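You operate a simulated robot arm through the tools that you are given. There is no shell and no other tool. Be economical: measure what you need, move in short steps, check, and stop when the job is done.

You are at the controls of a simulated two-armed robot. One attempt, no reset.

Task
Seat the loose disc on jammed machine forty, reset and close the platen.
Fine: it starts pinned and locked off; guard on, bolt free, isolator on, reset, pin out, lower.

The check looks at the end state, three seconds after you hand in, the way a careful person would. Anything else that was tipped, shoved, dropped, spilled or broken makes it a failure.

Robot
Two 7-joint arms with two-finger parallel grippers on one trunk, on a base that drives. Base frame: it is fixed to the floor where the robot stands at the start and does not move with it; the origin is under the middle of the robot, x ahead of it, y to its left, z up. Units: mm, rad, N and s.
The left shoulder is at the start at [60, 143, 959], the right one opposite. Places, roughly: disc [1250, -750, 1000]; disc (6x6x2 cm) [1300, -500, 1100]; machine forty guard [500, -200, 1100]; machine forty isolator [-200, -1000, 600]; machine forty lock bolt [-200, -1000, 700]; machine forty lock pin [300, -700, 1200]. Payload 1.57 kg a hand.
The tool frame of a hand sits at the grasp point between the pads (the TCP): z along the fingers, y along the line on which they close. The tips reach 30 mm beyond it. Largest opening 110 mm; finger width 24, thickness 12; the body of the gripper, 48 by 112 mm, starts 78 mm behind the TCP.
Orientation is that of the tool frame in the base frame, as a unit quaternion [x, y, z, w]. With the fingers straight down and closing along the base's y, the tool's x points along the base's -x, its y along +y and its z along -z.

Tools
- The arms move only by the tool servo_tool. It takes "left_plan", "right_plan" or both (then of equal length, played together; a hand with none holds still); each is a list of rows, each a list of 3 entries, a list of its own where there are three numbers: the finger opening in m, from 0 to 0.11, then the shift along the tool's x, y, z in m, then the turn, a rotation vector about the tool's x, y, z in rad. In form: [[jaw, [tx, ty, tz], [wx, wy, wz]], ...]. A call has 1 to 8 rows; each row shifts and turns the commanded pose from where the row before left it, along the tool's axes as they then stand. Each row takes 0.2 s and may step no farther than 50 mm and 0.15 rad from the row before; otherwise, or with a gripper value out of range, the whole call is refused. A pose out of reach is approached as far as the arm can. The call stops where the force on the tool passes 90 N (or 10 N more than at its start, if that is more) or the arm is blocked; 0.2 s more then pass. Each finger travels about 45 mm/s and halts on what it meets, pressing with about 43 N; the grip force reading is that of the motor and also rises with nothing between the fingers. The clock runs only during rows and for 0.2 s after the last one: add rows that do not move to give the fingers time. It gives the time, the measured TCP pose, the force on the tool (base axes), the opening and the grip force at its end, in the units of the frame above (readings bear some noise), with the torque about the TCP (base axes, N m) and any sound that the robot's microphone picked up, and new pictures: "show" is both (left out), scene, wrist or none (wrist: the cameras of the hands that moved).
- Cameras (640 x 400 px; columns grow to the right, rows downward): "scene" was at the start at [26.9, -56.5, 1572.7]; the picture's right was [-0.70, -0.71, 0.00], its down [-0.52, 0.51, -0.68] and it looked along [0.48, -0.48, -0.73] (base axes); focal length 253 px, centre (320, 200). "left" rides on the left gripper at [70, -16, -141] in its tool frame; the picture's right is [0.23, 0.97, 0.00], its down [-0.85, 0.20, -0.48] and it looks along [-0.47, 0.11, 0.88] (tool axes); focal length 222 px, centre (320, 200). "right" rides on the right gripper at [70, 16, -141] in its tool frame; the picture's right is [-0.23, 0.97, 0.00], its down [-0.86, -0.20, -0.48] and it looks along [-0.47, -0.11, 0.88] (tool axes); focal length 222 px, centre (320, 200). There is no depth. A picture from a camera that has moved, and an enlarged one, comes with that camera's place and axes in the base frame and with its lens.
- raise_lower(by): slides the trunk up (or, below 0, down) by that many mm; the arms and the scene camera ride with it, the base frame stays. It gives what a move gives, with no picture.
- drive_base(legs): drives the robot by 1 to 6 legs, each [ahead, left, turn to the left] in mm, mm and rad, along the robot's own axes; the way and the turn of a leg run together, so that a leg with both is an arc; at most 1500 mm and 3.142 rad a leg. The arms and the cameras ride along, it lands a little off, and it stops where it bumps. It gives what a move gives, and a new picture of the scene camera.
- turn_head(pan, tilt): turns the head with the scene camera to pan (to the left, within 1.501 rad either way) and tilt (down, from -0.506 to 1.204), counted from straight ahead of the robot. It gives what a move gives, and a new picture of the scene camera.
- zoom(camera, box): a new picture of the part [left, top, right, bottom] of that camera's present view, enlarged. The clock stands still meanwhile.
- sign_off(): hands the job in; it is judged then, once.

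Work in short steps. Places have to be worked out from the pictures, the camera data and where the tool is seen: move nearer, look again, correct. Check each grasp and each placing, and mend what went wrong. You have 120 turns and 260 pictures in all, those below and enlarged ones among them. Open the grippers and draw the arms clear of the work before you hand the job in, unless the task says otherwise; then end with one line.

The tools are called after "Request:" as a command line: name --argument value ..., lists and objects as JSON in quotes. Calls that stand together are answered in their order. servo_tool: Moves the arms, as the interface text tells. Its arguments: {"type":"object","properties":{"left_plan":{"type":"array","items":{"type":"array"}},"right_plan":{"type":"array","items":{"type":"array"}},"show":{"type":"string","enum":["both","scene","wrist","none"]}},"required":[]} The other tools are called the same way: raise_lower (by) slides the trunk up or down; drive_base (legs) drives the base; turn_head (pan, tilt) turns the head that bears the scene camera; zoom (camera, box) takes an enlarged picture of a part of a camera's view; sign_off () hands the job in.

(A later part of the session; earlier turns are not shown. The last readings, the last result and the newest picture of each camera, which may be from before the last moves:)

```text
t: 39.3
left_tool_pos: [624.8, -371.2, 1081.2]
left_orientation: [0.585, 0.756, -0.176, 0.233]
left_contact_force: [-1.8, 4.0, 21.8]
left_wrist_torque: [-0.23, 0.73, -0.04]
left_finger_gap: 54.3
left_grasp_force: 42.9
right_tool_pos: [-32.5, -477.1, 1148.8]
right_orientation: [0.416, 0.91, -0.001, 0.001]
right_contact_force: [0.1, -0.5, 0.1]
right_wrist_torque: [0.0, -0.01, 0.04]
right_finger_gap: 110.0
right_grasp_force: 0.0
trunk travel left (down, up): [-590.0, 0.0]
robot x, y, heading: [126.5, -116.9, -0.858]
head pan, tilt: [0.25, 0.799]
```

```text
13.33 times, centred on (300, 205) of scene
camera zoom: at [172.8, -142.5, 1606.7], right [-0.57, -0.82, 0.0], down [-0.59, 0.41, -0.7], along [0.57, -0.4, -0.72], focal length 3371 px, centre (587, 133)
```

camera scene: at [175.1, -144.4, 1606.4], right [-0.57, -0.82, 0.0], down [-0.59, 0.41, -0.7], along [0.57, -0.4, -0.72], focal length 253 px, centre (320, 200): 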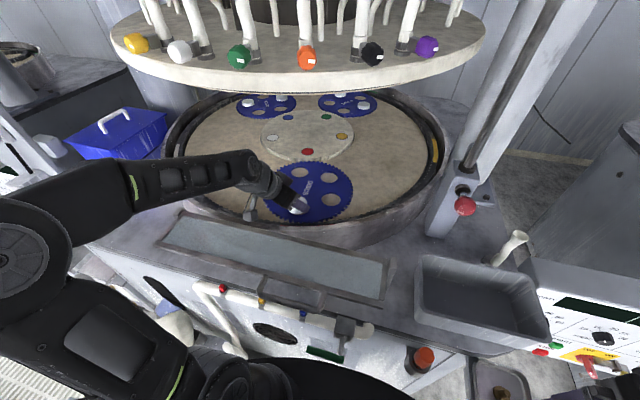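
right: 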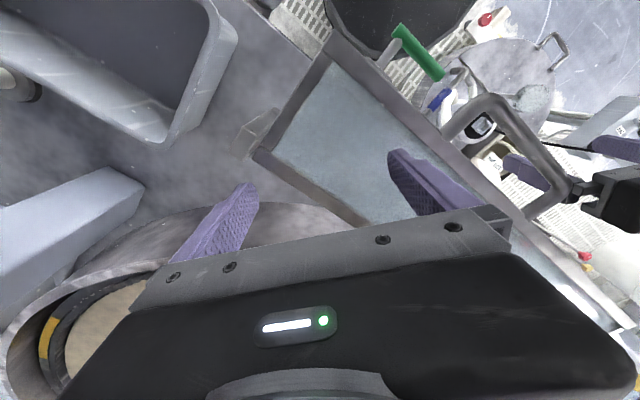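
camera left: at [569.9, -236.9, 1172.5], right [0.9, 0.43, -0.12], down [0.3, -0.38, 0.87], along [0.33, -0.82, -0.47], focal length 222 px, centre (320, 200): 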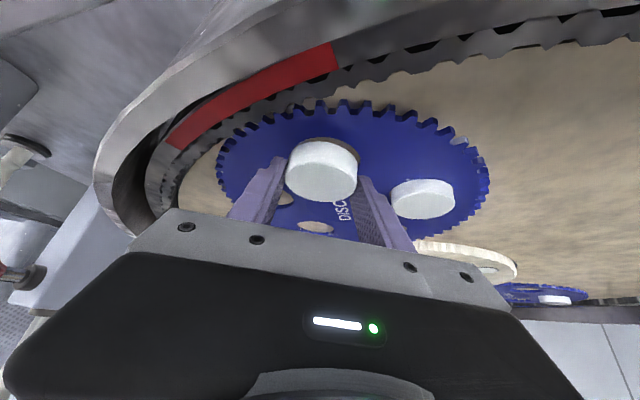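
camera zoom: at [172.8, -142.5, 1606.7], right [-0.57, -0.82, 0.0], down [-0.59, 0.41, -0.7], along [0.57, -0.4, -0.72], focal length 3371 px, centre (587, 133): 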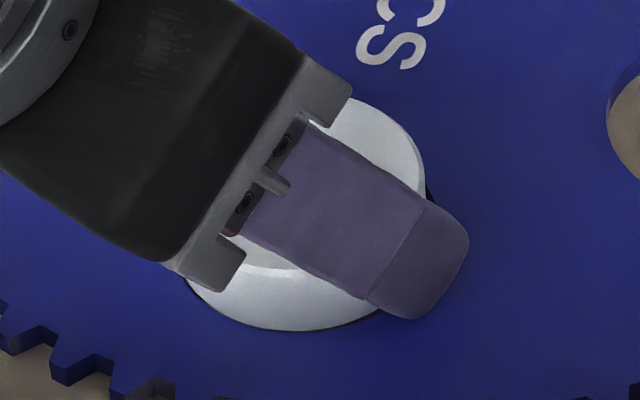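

The contact point matches the right fingertip touching the carrier, with the disc inside the ring. I'll raise 1.5 mm to unload, then open slowly to let it drop.

Request:
servo_tool --left_plan '[[0.045, [-0.0008, 0, -0.0013], [0, 0, 0]], [0.045, [0, 0, 0], [0, 0, 0]], [0.056, [0, 0, 0], [0, 0, 0]], [0.064, [0, 0, 0], [0, 0, 0]], [0.066, [0, 0, 0], [0, 0, 0]]]' --show "none"

Request:
zoom --camera "left" --box '[270, 120, 380, 190]'

Request:
zoom --camera "scene" --box '[260, 175, 340, 225]'

```text
t: 40.5
left_tool_pos: [624.2, -370.8, 1082.1]
left_orientation: [0.586, 0.756, -0.177, 0.232]
left_contact_force: [-0.2, 0.3, 15.6]
left_wrist_torque: [-0.24, 0.37, -0.01]
left_finger_gap: 55.1
left_grasp_force: 0.1
right_tool_pos: [-31.5, -478.6, 1148.6]
right_orientation: [0.415, 0.91, -0.001, 0.0]
right_contact_force: [0.4, 0.3, 0.2]
right_wrist_torque: [0.04, 0.01, -0.03]
right_finger_gap: 110.0
right_grasp_force: 0.1
trunk travel left (down, up): [-590.0, 0.0]
robot x, y, heading: [126.3, -120.4, -0.856]
head pan, tilt: [0.25, 0.799]
```

```text
5.71 times, centred on (325, 155) of left
camera zoom: at [574.1, -242.9, 1161.1], right [0.9, 0.43, -0.12], down [0.3, -0.38, 0.87], along [0.33, -0.82, -0.47], focal length 1269 px, centre (291, 457)
```

zoom: 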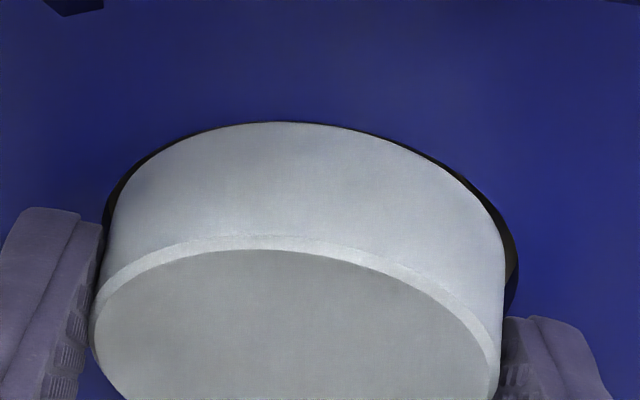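

```text
8.00 times, centred on (300, 200) of scene
camera zoom: at [173.6, -143.6, 1606.5], right [-0.57, -0.82, 0.0], down [-0.59, 0.41, -0.7], along [0.57, -0.4, -0.72], focal length 2022 px, centre (480, 200)
```

zoom: 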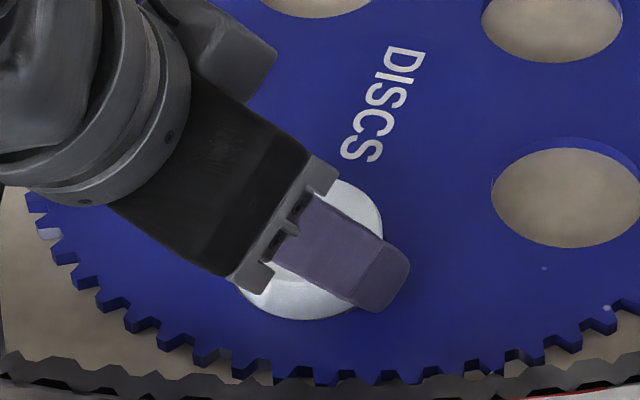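

The fingers have only just started to open; giving them time.

Request:
servo_tool --left_plan '[[0.068, [-0.0006, 0, -0.0008], [0, 0, 0]], [0.068, [0, 0, 0], [0, 0, 0]], [0.068, [0, 0, 0], [0, 0, 0]]]' --show "none"

Request:
zoom --camera "left" --box '[250, 110, 400, 205]'

Request:
zoom --camera "scene" --box '[260, 175, 340, 225]'

```text
t: 41.3
left_tool_pos: [624.1, -371.9, 1081.6]
left_orientation: [0.586, 0.757, -0.176, 0.23]
left_contact_force: [-2.6, -2.8, 7.5]
left_wrist_torque: [-0.26, 0.24, -0.13]
left_finger_gap: 57.0
left_grasp_force: 0.0
right_tool_pos: [-30.8, -478.7, 1147.9]
right_orientation: [0.416, 0.91, 0.0, 0.001]
right_contact_force: [0.1, -0.2, -0.2]
right_wrist_torque: [0.01, 0.01, -0.02]
right_finger_gap: 110.2
right_grasp_force: 0.0
trunk travel left (down, up): [-590.0, 0.0]
robot x, y, heading: [130.2, -123.8, -0.857]
head pan, tilt: [0.25, 0.799]
```

```text
4.21 times, centred on (325, 158) of left
camera zoom: at [573.9, -243.1, 1161.6], right [0.9, 0.43, -0.12], down [0.3, -0.38, 0.87], along [0.33, -0.82, -0.47], focal length 935 px, centre (299, 379)
```

zoom: 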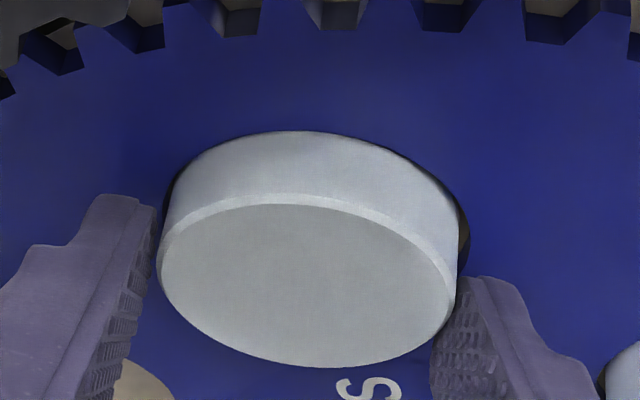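

```text
8.00 times, centred on (300, 200) of scene
camera zoom: at [173.8, -144.5, 1606.4], right [-0.57, -0.82, 0.0], down [-0.59, 0.41, -0.7], along [0.57, -0.4, -0.72], focal length 2022 px, centre (480, 200)
```

zoom: 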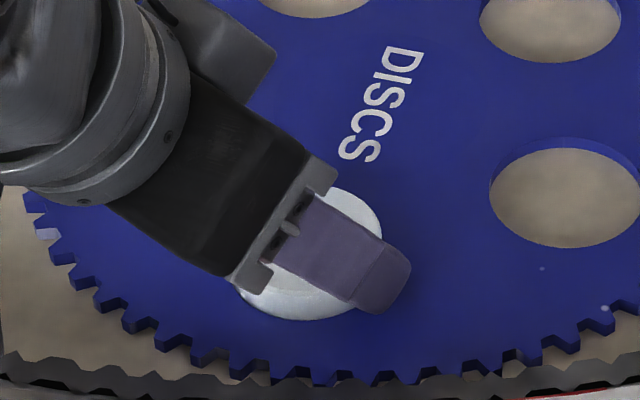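

The disc appears to have dropped into the hole (less side wall shows). The fingers are still dragging on something, so I'll raise a little more and let them open.

Request:
servo_tool --left_plan '[[0.07, [-0.0014, 0, -0.0021], [0, 0, 0]], [0.07, [0, 0, 0], [0, 0, 0]], [0.07, [0, 0, 0], [0, 0, 0]]]' --show "none"

Request:
zoom --camera "left" --box '[250, 110, 400, 205]'

```text
t: 42.1
left_tool_pos: [626.1, -370.1, 1084.8]
left_orientation: [0.586, 0.757, -0.176, 0.23]
left_contact_force: [-0.1, -0.2, -0.2]
left_wrist_torque: [0.0, 0.02, 0.04]
left_finger_gap: 70.0
left_grasp_force: 0.0
right_tool_pos: [-31.3, -477.9, 1148.6]
right_orientation: [0.416, 0.909, -0.001, -0.001]
right_contact_force: [-0.7, 0.3, 0.6]
right_wrist_torque: [-0.02, 0.03, 0.01]
right_finger_gap: 110.2
right_grasp_force: 0.1
trunk travel left (down, up): [-590.0, 0.0]
robot x, y, heading: [129.9, -119.6, -0.858]
head pan, tilt: [0.25, 0.799]
```

```text
4.21 times, centred on (325, 158) of left
camera zoom: at [575.2, -242.3, 1163.7], right [0.9, 0.43, -0.12], down [0.3, -0.38, 0.87], along [0.33, -0.82, -0.47], focal length 935 px, centre (299, 379)
```

zoom: 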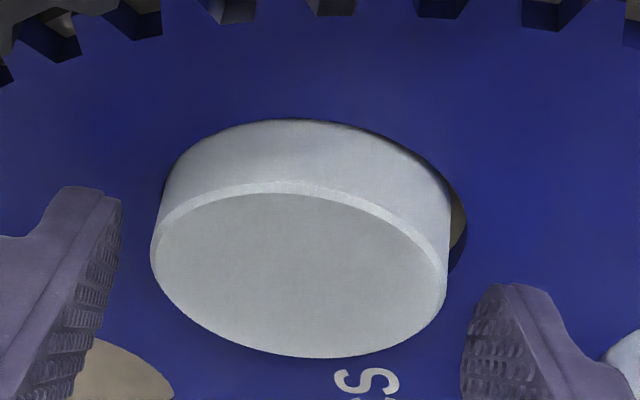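

Released. I'll rise clear and compare the disc's height with the seated neighbour's.

Request:
servo_tool --left_plan '[[0.08, [-0.016, 0, -0.025], [0, 0, 0]], [0.08, [-0.016, 0, -0.025], [0, 0, 0]], [0.08, [0, 0, 0], [0, 0, 0]]]' --show "none"

Request:
zoom --camera "left" --box '[230, 80, 480, 210]'

Request:
zoom --camera "scene" --box '[260, 160, 360, 225]'

```text
t: 42.9
left_tool_pos: [624.8, -370.5, 1142.1]
left_orientation: [0.586, 0.756, -0.177, 0.231]
left_contact_force: [-0.2, 0.3, -0.1]
left_wrist_torque: [0.0, 0.0, -0.02]
left_finger_gap: 80.3
left_grasp_force: 0.2
right_tool_pos: [-29.6, -478.9, 1147.9]
right_orientation: [0.415, 0.91, -0.001, -0.001]
right_contact_force: [0.3, 0.5, 0.3]
right_wrist_torque: [0.02, -0.01, 0.03]
right_finger_gap: 109.8
right_grasp_force: 0.1
trunk travel left (down, up): [-590.0, 0.0]
robot x, y, heading: [127.9, -124.5, -0.856]
head pan, tilt: [0.25, 0.799]
```

```text
2.56 times, centred on (355, 145) of left
camera zoom: at [575.2, -242.3, 1221.8], right [0.9, 0.43, -0.12], down [0.3, -0.38, 0.87], along [0.33, -0.82, -0.47], focal length 569 px, centre (230, 341)
```

zoom: 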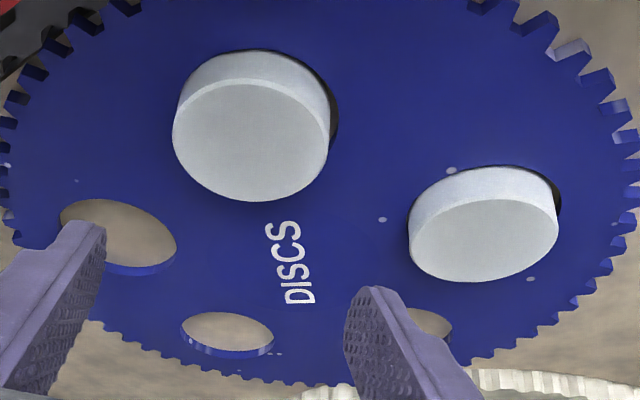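

```text
6.15 times, centred on (310, 192) of scene
camera zoom: at [175.1, -144.3, 1606.4], right [-0.57, -0.82, 0.0], down [-0.59, 0.41, -0.7], along [0.57, -0.4, -0.72], focal length 1556 px, centre (382, 246)
```

zoom: 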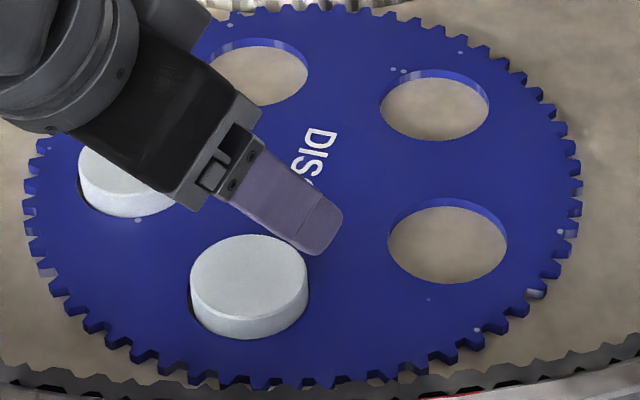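

The disc now sits like its neighbour, seated. Next I'll examine the guard and column block.

Request:
zoom --camera "scene" --box '[140, 190, 420, 365]'

Request:
zoom --camera "scene" --box '[400, 130, 560, 250]'

```text
2.29 times, centred on (280, 278) of scene
camera zoom: at [175.1, -144.3, 1606.4], right [-0.57, -0.82, 0.0], down [-0.59, 0.41, -0.7], along [0.57, -0.4, -0.72], focal length 578 px, centre (411, 23)
```

zoom: 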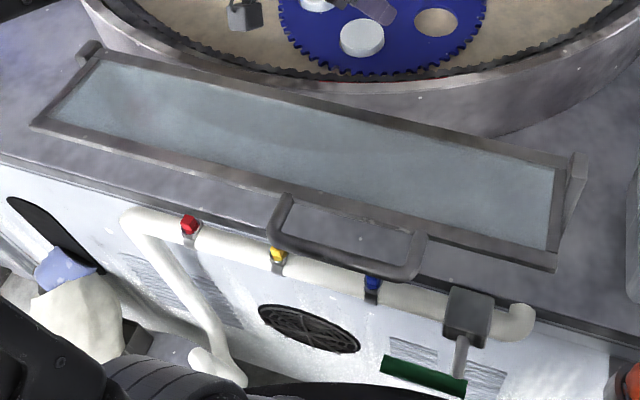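

```text
3.33 times, centred on (480, 190) of scene
camera zoom: at [175.1, -144.3, 1606.4], right [-0.57, -0.82, 0.0], down [-0.59, 0.41, -0.7], along [0.57, -0.4, -0.72], focal length 843 px, centre (-213, 233)
```

zoom: 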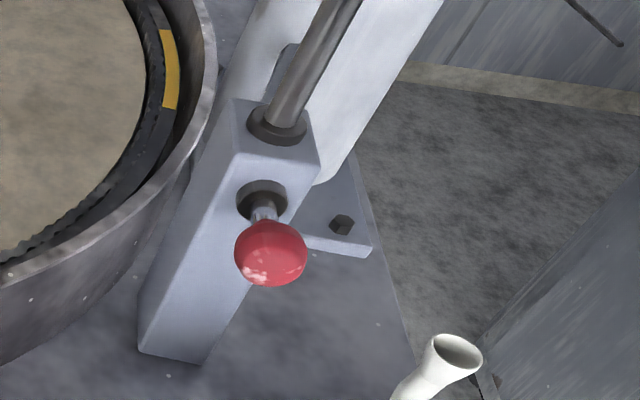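

The guard is a flat flap hinged along its far edge, with a bar handle on its near edge over the apron front; it must be swung up. I'll lift the hand, back off 150 mm for working room, and view the handle.

Request:
servo_tool --left_plan '[[0.08, [-0.016, 0, -0.025], [0, 0, 0]], [0.08, [0, -0.03, -0.01], [0, 0, 0]], [0.08, [0, -0.03, -0.01], [0, 0, 0]]]' --show "none"

Request:
drive_base --legs '[[-160, 0, 0]]'

```text
t: 43.7
left_tool_pos: [562.5, -372.1, 1189.8]
left_orientation: [0.586, 0.756, -0.176, 0.231]
left_contact_force: [-0.1, -0.2, 0.3]
left_wrist_torque: [-0.02, 0.0, 0.05]
left_finger_gap: 79.9
left_grasp_force: 0.1
right_tool_pos: [-30.9, -477.6, 1148.1]
right_orientation: [0.415, 0.91, -0.001, -0.001]
right_contact_force: [-0.5, -0.2, 0.3]
right_wrist_torque: [0.01, -0.03, -0.01]
right_finger_gap: 110.1
right_grasp_force: 0.0
trunk travel left (down, up): [-590.0, 0.0]
robot x, y, heading: [125.8, -122.6, -0.853]
head pan, tilt: [0.25, 0.799]
```

```text
t: 45.1
left_tool_pos: [456.8, -250.8, 1190.5]
left_orientation: [0.586, 0.756, -0.177, 0.232]
left_contact_force: [0.4, -0.2, 0.1]
left_wrist_torque: [-0.02, -0.02, -0.04]
left_finger_gap: 80.0
left_grasp_force: 0.0
right_tool_pos: [-136.9, -355.0, 1148.4]
right_orientation: [0.416, 0.909, -0.002, -0.001]
right_contact_force: [-0.3, -0.9, 0.4]
right_wrist_torque: [-0.04, -0.01, 0.0]
right_finger_gap: 109.9
right_grasp_force: 0.0
trunk travel left (down, up): [-590.0, 0.0]
robot x, y, heading: [24.3, 2.8, -0.858]
head pan, tilt: [0.25, 0.799]
camera scene: at [68.5, -21.5, 1606.5], right [-0.57, -0.82, 0.0], down [-0.59, 0.41, -0.7], along [0.57, -0.4, -0.72], focal length 253 px, centre (320, 200)
```

scene: 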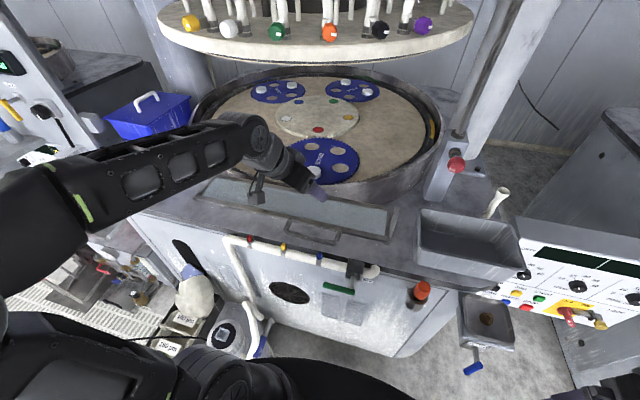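

From farther back I can recheck the discs and the guard handle.

Request:
zoom --camera "scene" --box '[190, 180, 410, 290]'

Request:
zoom --camera "scene" --box '[480, 240, 640, 340]'

```text
2.91 times, centred on (300, 235) of scene
camera zoom: at [68.5, -21.5, 1606.5], right [-0.57, -0.82, 0.0], down [-0.59, 0.41, -0.7], along [0.57, -0.4, -0.72], focal length 735 px, centre (378, 98)
```

zoom: 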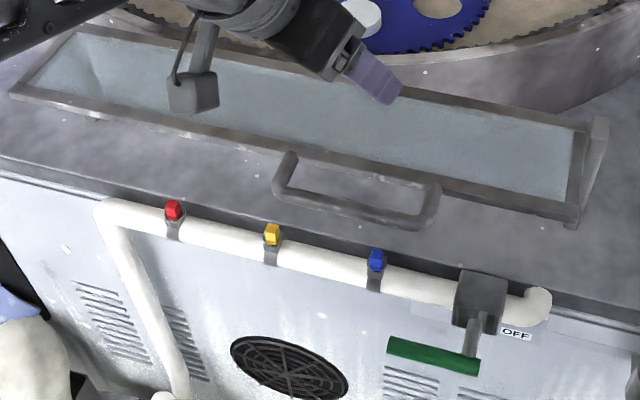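

```text
4.00 times, centred on (560, 290) of scene
camera zoom: at [68.5, -21.5, 1606.5], right [-0.57, -0.82, 0.0], down [-0.59, 0.41, -0.7], along [0.57, -0.4, -0.72], focal length 1011 px, centre (-640, -160)
```

zoom: 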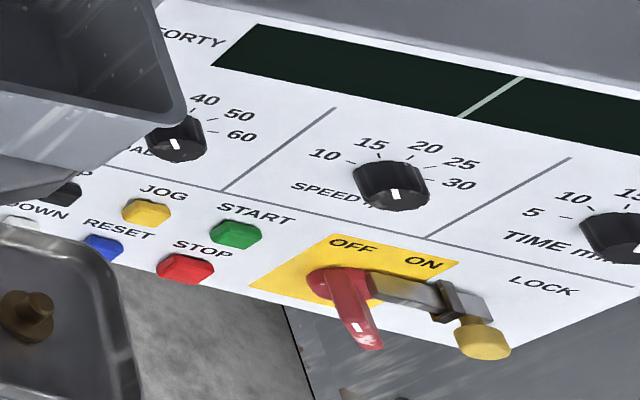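

I'll use the left wrist camera from here to see the guard's right end bracket.

Request:
zoom --camera "left" --box '[0, 0, 640, 400]'

```text
1.00 times, centred on (320, 200) of left
camera zoom: at [407.3, -122.1, 1270.1], right [0.9, 0.43, -0.12], down [0.3, -0.38, 0.87], along [0.33, -0.82, -0.47], focal length 222 px, centre (320, 200)
```

zoom: 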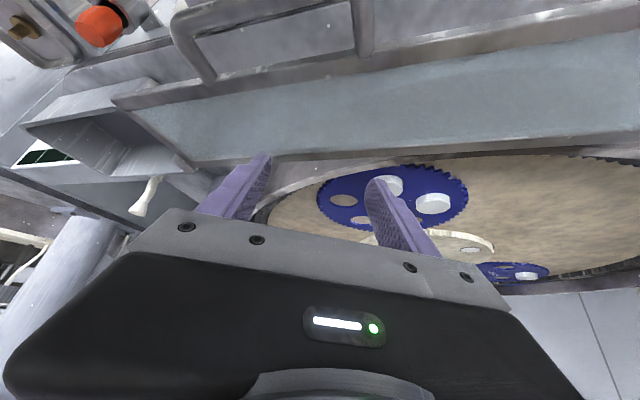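

I'll yaw the left hand to face the machine squarely and roll it 90° so that the fingers close across the handle bar.

Request:
servo_tool --left_plan '[[0.06, [0, 0, 0], [-0.081, 0, -0.12]], [0.06, [0, 0, 0], [-0.081, 0, -0.12]], [0.06, [0, 0, 0], [-0.081, 0, -0.12]], [0.06, [0, 0, 0], [0, 0, 0.15]], [0.06, [0, 0, 0], [0, 0, 0.15]], [0.06, [0, 0, 0], [0, 0, 0.15]], [0.06, [0, 0, 0], [0, 0, 0.15]], [0.06, [0, 0, 0], [0, 0, 0.15]]]' --show "none"

Request:
servo_tool --left_plan '[[0.06, [0, 0, 0], [0, 0, 0.15]], [0.06, [0, 0, 0], [0, 0, 0.15]], [0.06, [0, 0, 0], [0, 0, 0.15]], [0.06, [0, 0, 0], [0, 0, 0.15]], [0.06, [0, 0, 0], [0, 0, 0.15]], [0.06, [0, 0, 0], [0, 0, 0.07]], [0.06, [0, 0, 0], [0, 0, 0]]]'

```text
t: 46.9
left_tool_pos: [459.1, -251.4, 1189.8]
left_orientation: [0.698, 0.654, -0.016, 0.291]
left_contact_force: [-0.1, 0.5, -1.0]
left_wrist_torque: [-0.01, 0.04, 0.02]
left_finger_gap: 60.1
left_grasp_force: 0.0
right_tool_pos: [-136.3, -356.4, 1148.4]
right_orientation: [0.416, 0.909, -0.001, 0.0]
right_contact_force: [-1.2, 0.4, -1.0]
right_wrist_torque: [-0.03, 0.01, 0.03]
right_finger_gap: 109.8
right_grasp_force: 0.0
trunk travel left (down, up): [-590.0, 0.0]
robot x, y, heading: [18.4, 1.7, -0.861]
head pan, tilt: [0.25, 0.799]
```

```text
t: 48.5
left_tool_pos: [458.2, -251.2, 1190.6]
left_orientation: [0.901, 0.322, 0.1, 0.273]
left_contact_force: [0.0, 0.6, -0.2]
left_wrist_torque: [0.01, 0.02, -0.02]
left_finger_gap: 59.9
left_grasp_force: 0.0
right_tool_pos: [-135.7, -356.6, 1148.4]
right_orientation: [0.417, 0.909, -0.001, 0.0]
right_contact_force: [0.4, -0.4, 0.6]
right_wrist_torque: [-0.01, -0.01, 0.0]
right_finger_gap: 109.9
right_grasp_force: 0.1
trunk travel left (down, up): [-590.0, 0.0]
robot x, y, heading: [23.0, -0.4, -0.859]
head pan, tilt: [0.25, 0.799]
camera scene: at [69.7, -22.9, 1606.4], right [-0.57, -0.82, 0.0], down [-0.59, 0.41, -0.7], along [0.57, -0.4, -0.72], focal length 253 px, centre (320, 200)
camera left: at [453.5, -135.7, 1299.8], right [0.69, -0.48, 0.54], down [-0.73, -0.47, 0.5], along [0.01, -0.74, -0.67], focal length 222 px, centre (320, 200)
```

scene: 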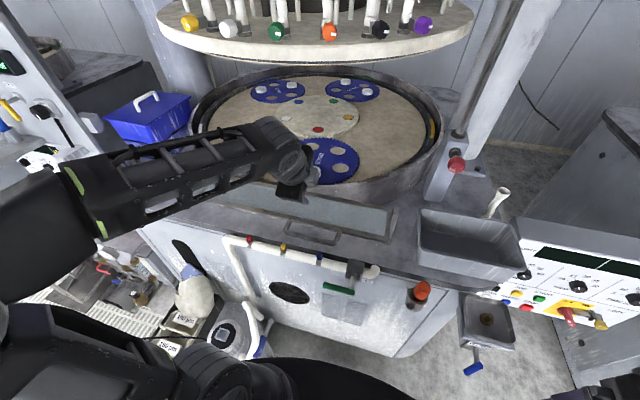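
left: 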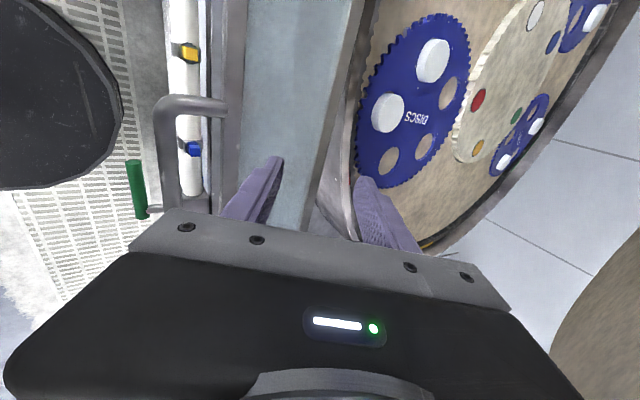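

This view is clear: the guard lies at z ≈ 1095 with its handle bar at about [389, -199, 1102], well above the apron, and hinges on its far edge. I'll move to a stand-off in front of the bar along the tool axis.

Request:
servo_tool --left_plan '[[0.045, [-0.004, -0.03, -0.0153], [0, 0, 0]], [0.045, [-0.006, -0.03, -0.0153], [0, 0, 0]], [0.045, [-0.006, -0.03, -0.0153], [0, 0, 0]], [0.045, [-0.005, -0.029, -0.0153], [0, 0, 0]], [0.045, [0, 0, 0], [0, 0, 0]]]'

```text
t: 49.7
left_tool_pos: [357.2, -162.4, 1174.0]
left_orientation: [0.901, 0.322, 0.1, 0.273]
left_contact_force: [-0.7, 0.2, 0.1]
left_wrist_torque: [0.05, 0.01, 0.02]
left_finger_gap: 45.0
left_grasp_force: 0.0
right_tool_pos: [-136.0, -356.7, 1147.8]
right_orientation: [0.416, 0.909, -0.001, 0.0]
right_contact_force: [-0.2, -0.2, 0.1]
right_wrist_torque: [0.0, 0.01, 0.03]
right_finger_gap: 110.1
right_grasp_force: 0.0
trunk travel left (down, up): [-590.0, 0.0]
robot x, y, heading: [26.5, 3.2, -0.857]
head pan, tilt: [0.25, 0.799]
camera scene: at [69.9, -23.3, 1606.4], right [-0.57, -0.82, 0.0], down [-0.59, 0.41, -0.7], along [0.57, -0.4, -0.72], focal length 253 px, centre (320, 200)
camera left: at [351.7, -46.5, 1284.4], right [0.69, -0.48, 0.54], down [-0.73, -0.47, 0.5], along [0.01, -0.74, -0.67], focal length 222 px, centre (320, 200)
```

scene: 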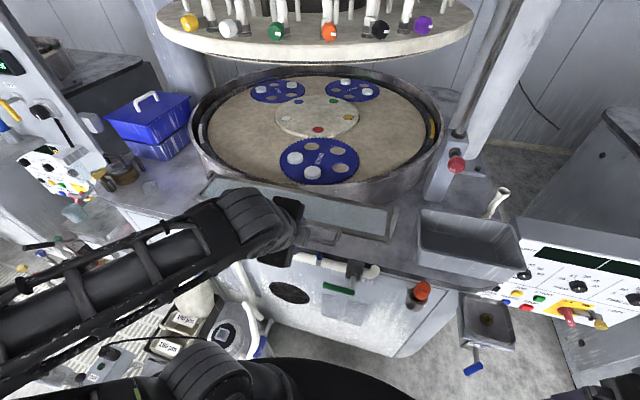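
left: 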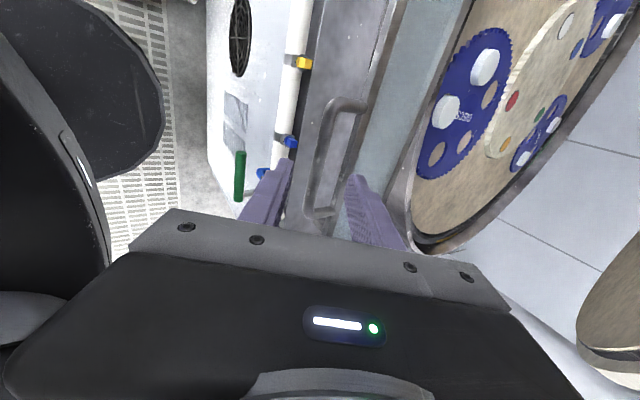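

The bar lies between the fingers. Advancing 35 mm with a slight shift, then checking.

Request:
servo_tool --left_plan '[[0.05, [0, 0.005, 0.018], [0, 0, 0]], [0.05, [0, 0, 0.018], [0, 0, 0]], [0.05, [0, 0, 0], [0, 0, 0]]]' --show "wrist"

```text
t: 50.5
left_tool_pos: [372.7, -182.2, 1149.3]
left_orientation: [0.9, 0.323, 0.1, 0.273]
left_contact_force: [-0.3, -0.4, 0.8]
left_wrist_torque: [0.01, 0.04, -0.03]
left_finger_gap: 50.3
left_grasp_force: 0.1
right_tool_pos: [-134.9, -356.7, 1148.5]
right_orientation: [0.416, 0.909, -0.001, -0.001]
right_contact_force: [0.5, 0.5, 0.4]
right_wrist_torque: [0.03, -0.03, -0.01]
right_finger_gap: 110.0
right_grasp_force: 0.0
trunk travel left (down, up): [-590.0, 0.0]
robot x, y, heading: [25.9, 0.7, -0.857]
head pan, tilt: [0.25, 0.799]
camera left: at [367.6, -66.4, 1257.9], right [0.69, -0.48, 0.54], down [-0.73, -0.47, 0.5], along [0.01, -0.74, -0.67], focal length 222 px, centre (320, 200)
```

left: 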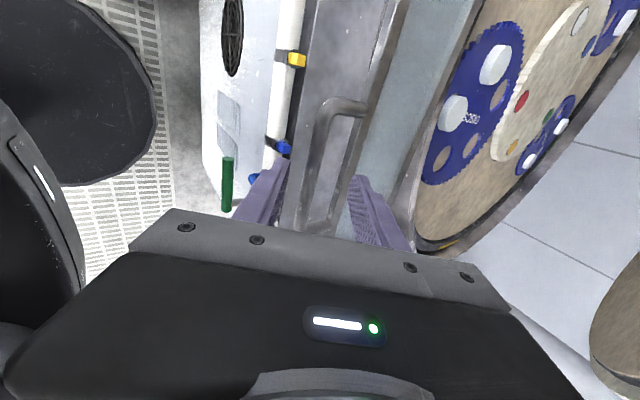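

Still centred. Advance 24 mm and close on the bar.

Request:
servo_tool --left_plan '[[0.05, [0, 0, 0.012], [0, 0, 0]], [0.05, [0, 0, 0.012], [0, 0, 0]], [0.025, [0, 0, 0], [0, 0, 0]], [0.01, [0, 0, 0], [0, 0, 0]], [0.0, [0, 0, 0], [0, 0, 0]], [0.0, [0, 0, 0], [0, 0, 0]]]' --show "wrist"

```text
t: 51.9
left_tool_pos: [378.3, -190.1, 1126.8]
left_orientation: [0.901, 0.324, 0.1, 0.272]
left_contact_force: [-9.5, 10.2, -3.9]
left_wrist_torque: [0.37, 0.33, 0.62]
left_finger_gap: 13.9
left_grasp_force: 25.8
right_tool_pos: [-137.1, -356.3, 1148.8]
right_orientation: [0.417, 0.909, -0.002, 0.0]
right_contact_force: [0.1, 0.0, -0.3]
right_wrist_torque: [0.01, 0.0, -0.03]
right_finger_gap: 109.8
right_grasp_force: 0.1
trunk travel left (down, up): [-590.0, 0.0]
robot x, y, heading: [21.0, -1.2, -0.862]
head pan, tilt: [0.25, 0.799]
camera left: at [374.3, -74.4, 1236.4], right [0.69, -0.48, 0.54], down [-0.72, -0.47, 0.5], along [0.01, -0.74, -0.67], focal length 222 px, centre (320, 200)
```

left: 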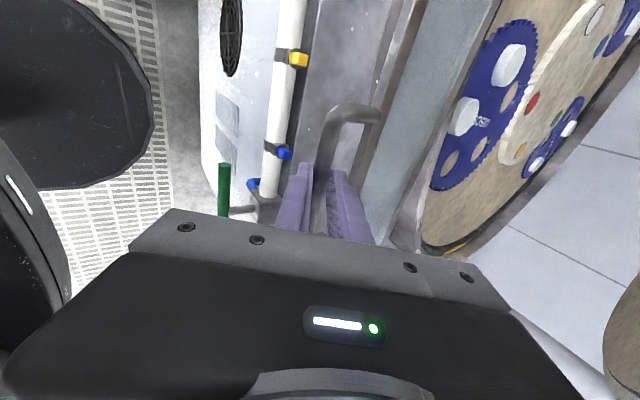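

The bar is gripped (gap 14 mm). I'll swing the guard up along an arc of about 169 mm radius about its hinge, starting with 20°.

Request:
servo_tool --left_plan '[[0.0, [0, 0.0092, -0.0115], [0, 0, 0]], [0.0, [0, 0.0092, -0.0115], [0, 0, 0]], [0.0, [0, 0.011, -0.0098], [0, 0, 0]], [0.0, [0, 0.011, -0.0098], [0, 0, 0]], [0.0, [0, 0, 0], [0, 0, 0]]]'

```text
t: 53.1
left_tool_pos: [389.8, -201.3, 1185.6]
left_orientation: [0.901, 0.322, 0.1, 0.275]
left_contact_force: [6.0, -8.3, -7.1]
left_wrist_torque: [-0.25, 0.14, 0.39]
left_finger_gap: 13.9
left_grasp_force: 30.6
right_tool_pos: [-134.3, -357.9, 1148.0]
right_orientation: [0.416, 0.909, -0.001, -0.002]
right_contact_force: [0.2, 0.0, 0.0]
right_wrist_torque: [0.0, -0.02, -0.01]
right_finger_gap: 110.1
right_grasp_force: 0.1
trunk travel left (down, up): [-590.0, 0.0]
robot x, y, heading: [22.1, -0.2, -0.859]
head pan, tilt: [0.25, 0.799]
camera scene: at [71.5, -24.9, 1606.3], right [-0.57, -0.82, 0.0], down [-0.59, 0.41, -0.7], along [0.57, -0.4, -0.72], focal length 253 px, centre (320, 200)
camera left: at [384.2, -85.9, 1294.4], right [0.69, -0.48, 0.54], down [-0.73, -0.47, 0.51], along [0.01, -0.74, -0.67], focal length 222 px, centre (320, 200)
```

scene: 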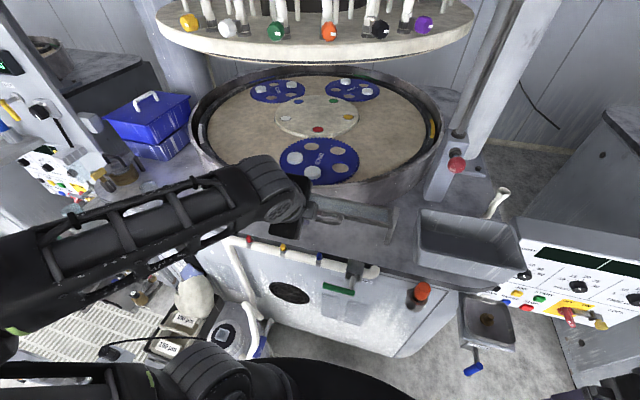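
left: 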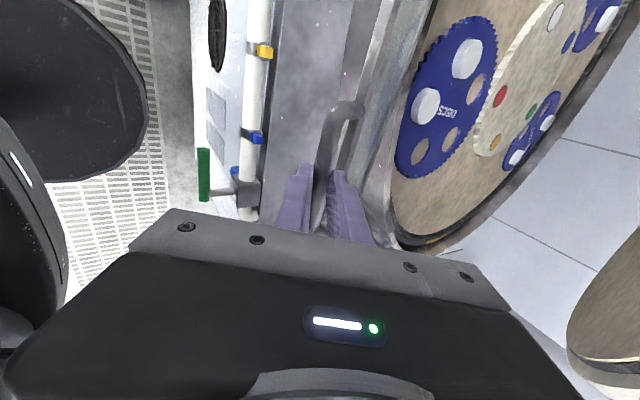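

The guard is swinging up with small forces. Continuing the arc to about 50°.

Request:
servo_tool --left_plan '[[0.0, [0, 0.0146, -0.0065], [0, 0, 0]], [0.0, [0, 0.0136, -0.0072], [0, 0, 0]], [0.0, [0, 0.0148, -0.0048], [0, 0, 0]], [0.0, [0, 0.0148, -0.0048], [0, 0, 0]], [0.0, [0, 0.0152, -0.0024], [0, 0, 0]], [0.0, [0, 0.0152, -0.0024], [0, 0, 0]], [0.0, [0, 0, 0], [0, 0, 0]]]'

```text
t: 54.7
left_tool_pos: [424.2, -243.1, 1258.9]
left_orientation: [0.9, 0.323, 0.1, 0.273]
left_contact_force: [0.1, 0.3, 0.6]
left_wrist_torque: [-0.01, -0.02, 0.03]
left_finger_gap: 0.3
left_grasp_force: 21.6
right_tool_pos: [-137.4, -356.9, 1149.6]
right_orientation: [0.416, 0.909, 0.0, 0.0]
right_contact_force: [0.1, 0.3, -0.6]
right_wrist_torque: [-0.03, 0.02, -0.01]
right_finger_gap: 110.0
right_grasp_force: 0.2
trunk travel left (down, up): [-590.0, 0.0]
robot x, y, heading: [19.7, 0.4, -0.858]
head pan, tilt: [0.25, 0.799]
camera scene: at [69.0, -22.0, 1606.5], right [-0.57, -0.82, 0.0], down [-0.59, 0.41, -0.7], along [0.57, -0.4, -0.72], focal length 253 px, centre (320, 200)
camera left: at [418.3, -127.1, 1368.5], right [0.69, -0.48, 0.54], down [-0.73, -0.47, 0.5], along [0.01, -0.74, -0.67], focal length 222 px, centre (320, 200)
```

scene: 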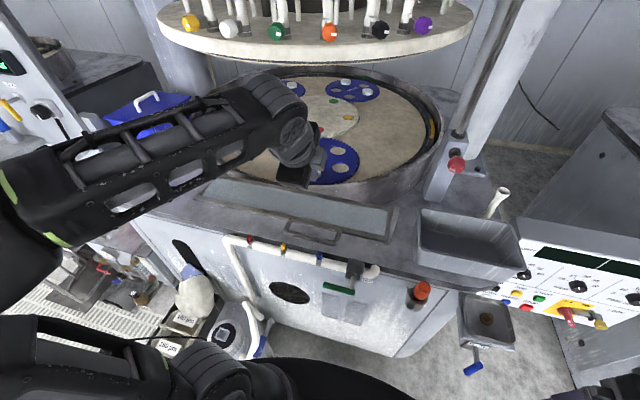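
left: 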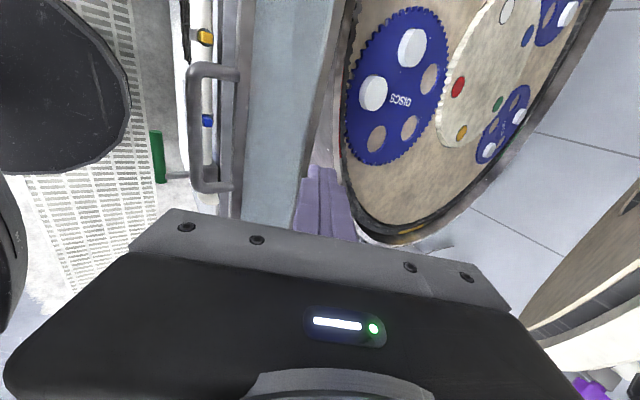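

The bar slid out near the fingertips and the flap dropped back to its start; nothing else moved. I'll pitch the tool flatter (about 25° below horizontal) so the lower finger supports the bar, and grip it deeper.

Request:
servo_tool --left_plan '[[0.05, [0, 0, 0], [-0.135, 0, 0]], [0.05, [0, 0, 0], [-0.135, 0, 0]], [0.05, [0, 0, 0], [-0.135, 0, 0]], [0.05, [0, 0, 0], [-0.135, 0, 0]], [0.05, [0, -0.04, -0.014], [0, 0, 0]], [0.05, [0, -0.04, -0.014], [0, 0, 0]], [0.05, [0, -0.04, -0.014], [0, 0, 0]], [0.05, [0, -0.04, -0.014], [0, 0, 0]]]'

```text
t: 56.5
left_tool_pos: [385.1, -228.3, 1243.8]
left_orientation: [0.795, 0.284, 0.182, 0.503]
left_contact_force: [1.3, 0.7, 0.4]
left_wrist_torque: [-0.05, 0.0, 0.05]
left_finger_gap: 49.6
left_grasp_force: 0.2
left hand out of reach, approached as far as the arm can: row 5, 6, 7, 8
right_tool_pos: [-135.7, -356.5, 1148.9]
right_orientation: [0.417, 0.909, -0.002, 0.0]
right_contact_force: [0.2, -0.1, -0.1]
right_wrist_torque: [0.01, 0.04, -0.03]
right_finger_gap: 109.8
right_grasp_force: 0.0
trunk travel left (down, up): [-590.0, 0.0]
robot x, y, heading: [18.5, 1.4, -0.861]
head pan, tilt: [0.25, 0.799]
camera scene: at [70.0, -23.1, 1606.4], right [-0.57, -0.82, 0.0], down [-0.59, 0.41, -0.7], along [0.57, -0.4, -0.72], focal length 253 px, centre (320, 200)
camera left: at [354.2, -80.6, 1290.8], right [0.44, -0.18, 0.88], down [-0.88, -0.28, 0.38], along [0.18, -0.94, -0.28], focal length 222 px, centre (320, 200)
```

scene: 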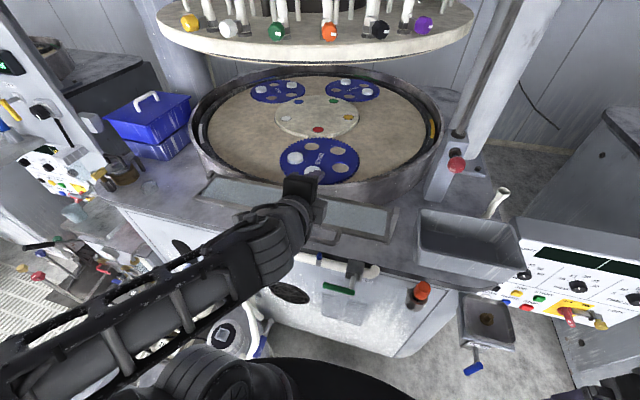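
left: 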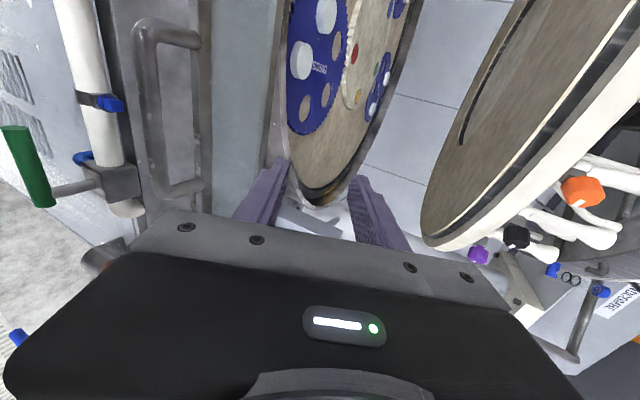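

The arm is too folded for this pose so close in. I'll back the base off 150 mm more.

Request:
drive_base --legs '[[-150, 0, 0]]'

Request:
servo_tool --left_plan '[[0.05, [0, 0, 0], [0, 0, 0]]]'

```text
t: 57.9
left_tool_pos: [286.8, -112.4, 1245.3]
left_orientation: [0.795, 0.284, 0.183, 0.503]
left_contact_force: [0.1, 0.2, 0.1]
left_wrist_torque: [-0.04, 0.01, -0.06]
left_finger_gap: 50.0
left_grasp_force: 0.0
right_tool_pos: [-235.5, -240.9, 1149.1]
right_orientation: [0.415, 0.91, -0.001, -0.001]
right_contact_force: [0.5, 0.0, 0.4]
right_wrist_torque: [-0.03, -0.06, -0.03]
right_finger_gap: 109.9
right_grasp_force: 0.0
trunk travel left (down, up): [-590.0, 0.0]
robot x, y, heading: [-75.5, 115.4, -0.86]
head pan, tilt: [0.25, 0.799]
camera scene: at [-30.9, 93.4, 1606.5], right [-0.57, -0.82, 0.0], down [-0.59, 0.41, -0.7], along [0.57, -0.4, -0.72], focal length 253 px, centre (320, 200)
```

scene: 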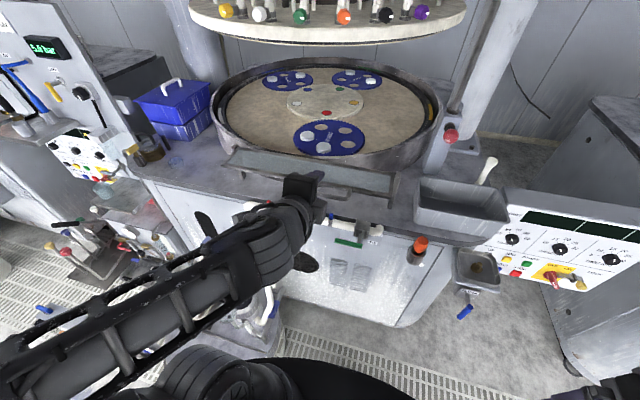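

```text
t: 58.3
left_tool_pos: [288.1, -112.9, 1244.1]
left_orientation: [0.795, 0.285, 0.182, 0.504]
left_contact_force: [0.1, -0.1, -0.3]
left_wrist_torque: [0.01, 0.0, -0.01]
left_finger_gap: 50.2
left_grasp_force: 0.1
right_tool_pos: [-234.9, -242.1, 1148.5]
right_orientation: [0.415, 0.91, 0.0, 0.0]
right_contact_force: [-0.7, -0.2, 0.3]
right_wrist_torque: [-0.01, 0.0, 0.0]
right_finger_gap: 109.9
right_grasp_force: 0.0
trunk travel left (down, up): [-590.0, 0.0]
robot x, y, heading: [-77.4, 115.3, -0.859]
head pan, tilt: [0.25, 0.799]
camera scene: at [-29.9, 92.3, 1606.4], right [-0.57, -0.82, 0.0], down [-0.59, 0.41, -0.7], along [0.57, -0.4, -0.72], focal length 253 px, centre (320, 200)
camera left: at [254.7, 34.8, 1291.1], right [0.44, -0.18, 0.88], down [-0.88, -0.28, 0.38], along [0.18, -0.94, -0.28], focal length 222 px, centre (320, 200)
```

scene: 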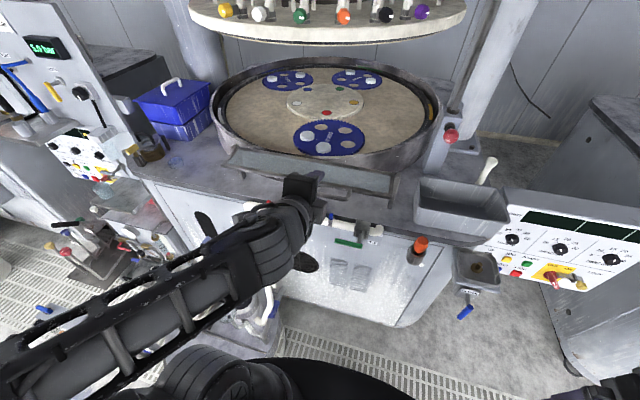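
left: 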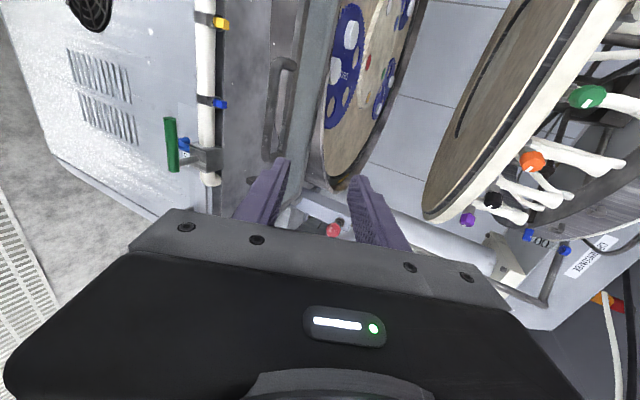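

Moving to a stand-off in front of the bar with the flatter tool.

Request:
servo_tool --left_plan '[[0.05, [0.0055, -0.0167, 0.0267], [0, 0, 0]], [0.05, [0.0055, -0.0167, 0.0267], [0, 0, 0]], [0.05, [0.0055, -0.0167, 0.0267], [0, 0, 0]], [0.05, [0.0055, -0.0167, 0.0267], [0, 0, 0]], [0.05, [0, 0, 0], [0, 0, 0]]]' --show "wrist"

```text
t: 59.5
left_tool_pos: [354.9, -170.3, 1156.3]
left_orientation: [0.796, 0.284, 0.182, 0.503]
left_contact_force: [-0.1, 0.1, 1.1]
left_wrist_torque: [0.0, -0.01, 0.02]
left_finger_gap: 50.0
left_grasp_force: 0.0
left hand out of reach, approached as far as the arm can: row 1, 2, 3
right_tool_pos: [-235.8, -242.1, 1149.0]
right_orientation: [0.416, 0.909, 0.0, 0.0]
right_contact_force: [-0.1, 0.0, -0.3]
right_wrist_torque: [0.01, 0.01, 0.03]
right_finger_gap: 110.1
right_grasp_force: 0.0
trunk travel left (down, up): [-590.0, 0.0]
robot x, y, heading: [-75.8, 117.0, -0.86]
head pan, tilt: [0.25, 0.799]
camera left: at [322.5, -21.3, 1202.3], right [0.44, -0.18, 0.88], down [-0.88, -0.28, 0.38], along [0.18, -0.94, -0.28], focal length 222 px, centre (320, 200)
```

left: 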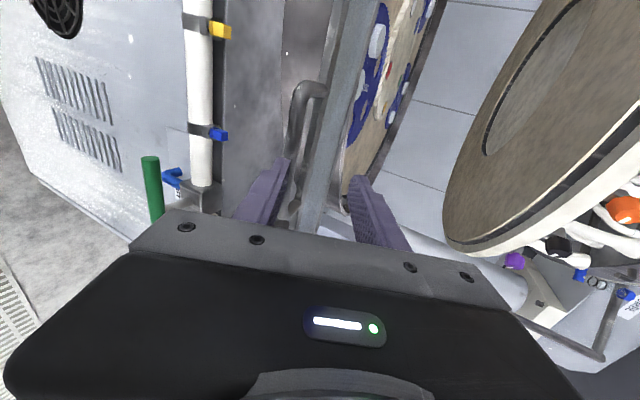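

The bar is about 24 mm toward the lower finger and 57 mm ahead. Shifting down and then advancing.

Request:
servo_tool --left_plan '[[0.05, [0.007, -0.024, 0], [0, 0, 0]], [0.05, [0, 0, 0.02], [0, 0, 0]], [0.05, [0, 0, 0], [0, 0, 0]]]' --show "wrist"

```text
t: 60.3
left_tool_pos: [373.4, -188.1, 1133.1]
left_orientation: [0.796, 0.285, 0.182, 0.502]
left_contact_force: [-1.3, 1.3, -2.7]
left_wrist_torque: [0.05, 0.12, 0.02]
left_finger_gap: 52.5
left_grasp_force: 1.4
left hand out of reach, approached as far as the arm can: row 1
right_tool_pos: [-233.9, -242.2, 1148.6]
right_orientation: [0.415, 0.91, -0.001, 0.0]
right_contact_force: [0.0, -0.3, 0.3]
right_wrist_torque: [0.02, -0.01, 0.02]
right_finger_gap: 110.1
right_grasp_force: 0.0
trunk travel left (down, up): [-590.0, 0.0]
robot x, y, heading: [-77.9, 114.4, -0.858]
head pan, tilt: [0.25, 0.799]
camera left: at [341.7, -38.5, 1179.9], right [0.44, -0.18, 0.88], down [-0.88, -0.28, 0.38], along [0.18, -0.94, -0.28], focal length 222 px, centre (320, 200)
```

left: 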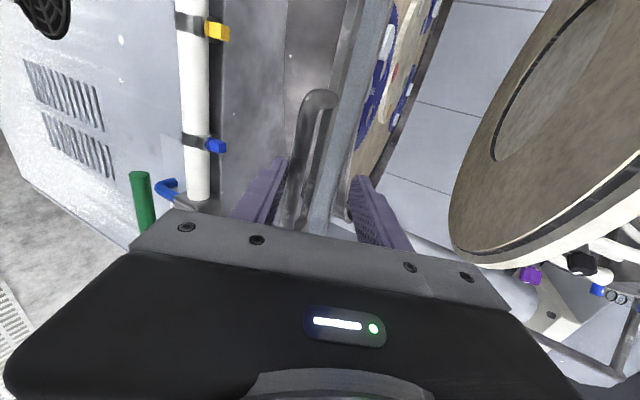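

The lower finger is near the bar. Shift down 13 mm, advance 16, and close.

Request:
servo_tool --left_plan '[[0.05, [0, -0.013, 0], [0, 0, 0]], [0.05, [0, 0, 0.016], [0, 0, 0]], [0.03, [0, 0, 0], [0, 0, 0]], [0.01, [0, 0, 0], [0, 0, 0]], [0.0, [0, 0, 0], [0, 0, 0]], [0.0, [0, 0, 0], [0, 0, 0]]]'

```text
t: 61.7
left_tool_pos: [379.1, -193.7, 1113.2]
left_orientation: [0.796, 0.285, 0.182, 0.502]
left_contact_force: [-3.8, 3.4, -3.9]
left_wrist_torque: [-0.09, 0.41, 0.23]
left_finger_gap: 13.8
left_grasp_force: 26.3
right_tool_pos: [-235.4, -241.7, 1149.1]
right_orientation: [0.415, 0.91, 0.0, -0.001]
right_contact_force: [0.0, -0.5, -0.9]
right_wrist_torque: [0.01, -0.05, 0.0]
right_finger_gap: 109.8
right_grasp_force: 0.1
trunk travel left (down, up): [-590.0, 0.0]
robot x, y, heading: [-76.6, 118.0, -0.855]
head pan, tilt: [0.25, 0.799]
camera scene: at [-29.9, 92.4, 1606.4], right [-0.57, -0.82, 0.0], down [-0.59, 0.41, -0.7], along [0.57, -0.4, -0.72], focal length 253 px, centre (320, 200)
camera left: at [346.5, -45.2, 1160.9], right [0.44, -0.18, 0.88], down [-0.88, -0.28, 0.38], along [0.18, -0.94, -0.28], focal length 222 px, centre (320, 200)
```

scene: 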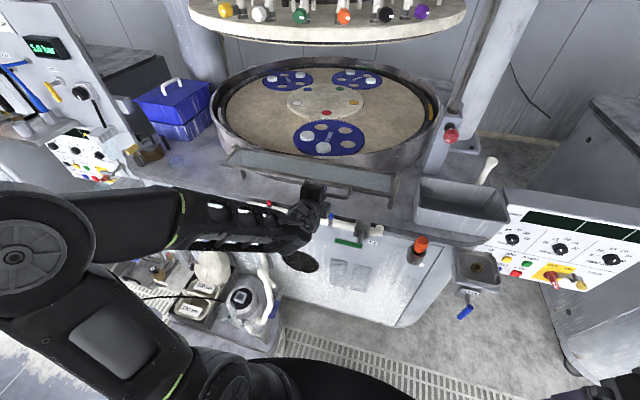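
left: 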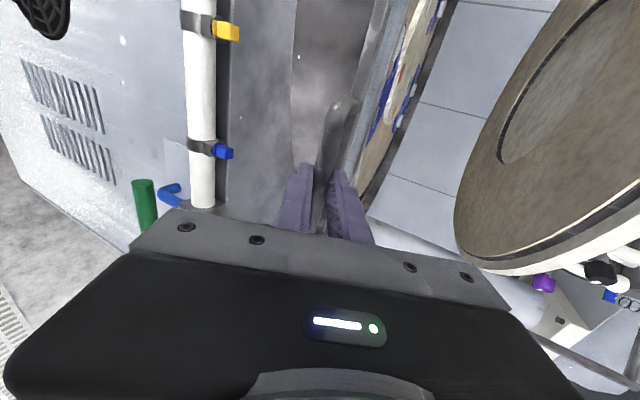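

Gripped deeper this time. I'll rotate tool and guard together about the hinge, 0.4 rad first, and check the forces.

Request:
servo_tool --left_plan '[[0.0, [0, 0.0168, -0.0045], [0.1, 0, 0]], [0.0, [0, 0.0168, -0.0045], [0.1, 0, 0]], [0.0, [0, 0.0168, -0.0045], [0.1, 0, 0]], [0.0, [0, 0.0168, -0.0045], [0.1, 0, 0]], [0.0, [0, 0, 0], [0, 0, 0]]]'

```text
t: 62.9
left_tool_pos: [392.0, -212.3, 1181.7]
left_orientation: [0.88, 0.314, 0.122, 0.335]
left_contact_force: [-11.0, 5.5, 3.5]
left_wrist_torque: [-0.09, 0.08, 0.39]
left_finger_gap: 13.7
left_grasp_force: 30.1
right_tool_pos: [-236.6, -240.9, 1148.1]
right_orientation: [0.415, 0.91, 0.0, 0.0]
right_contact_force: [-0.7, 0.0, -0.1]
right_wrist_torque: [-0.02, -0.02, -0.01]
right_finger_gap: 110.0
right_grasp_force: 0.1
trunk travel left (down, up): [-590.0, 0.0]
robot x, y, heading: [-78.6, 117.1, -0.862]
head pan, tilt: [0.25, 0.799]
camera scene: at [-31.8, 93.0, 1606.5], right [-0.57, -0.82, 0.0], down [-0.59, 0.41, -0.7], along [0.57, -0.4, -0.72], focal length 253 px, centre (320, 200)
camera left: at [378.0, -85.3, 1276.6], right [0.64, -0.42, 0.65], down [-0.77, -0.41, 0.49], along [0.07, -0.81, -0.58], focal length 222 px, centre (320, 200)
```

scene: 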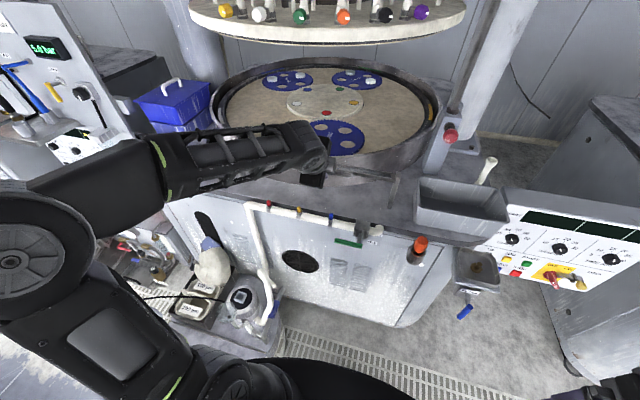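
left: 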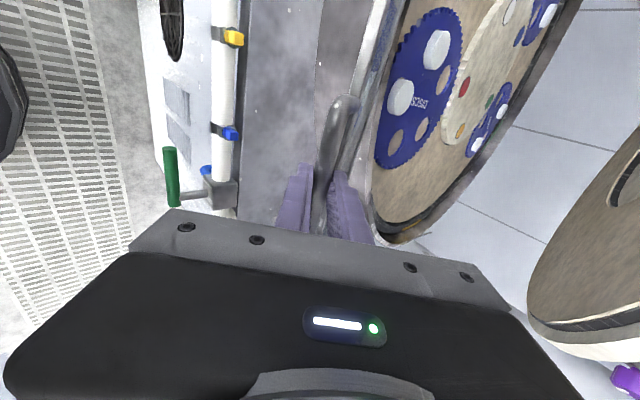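

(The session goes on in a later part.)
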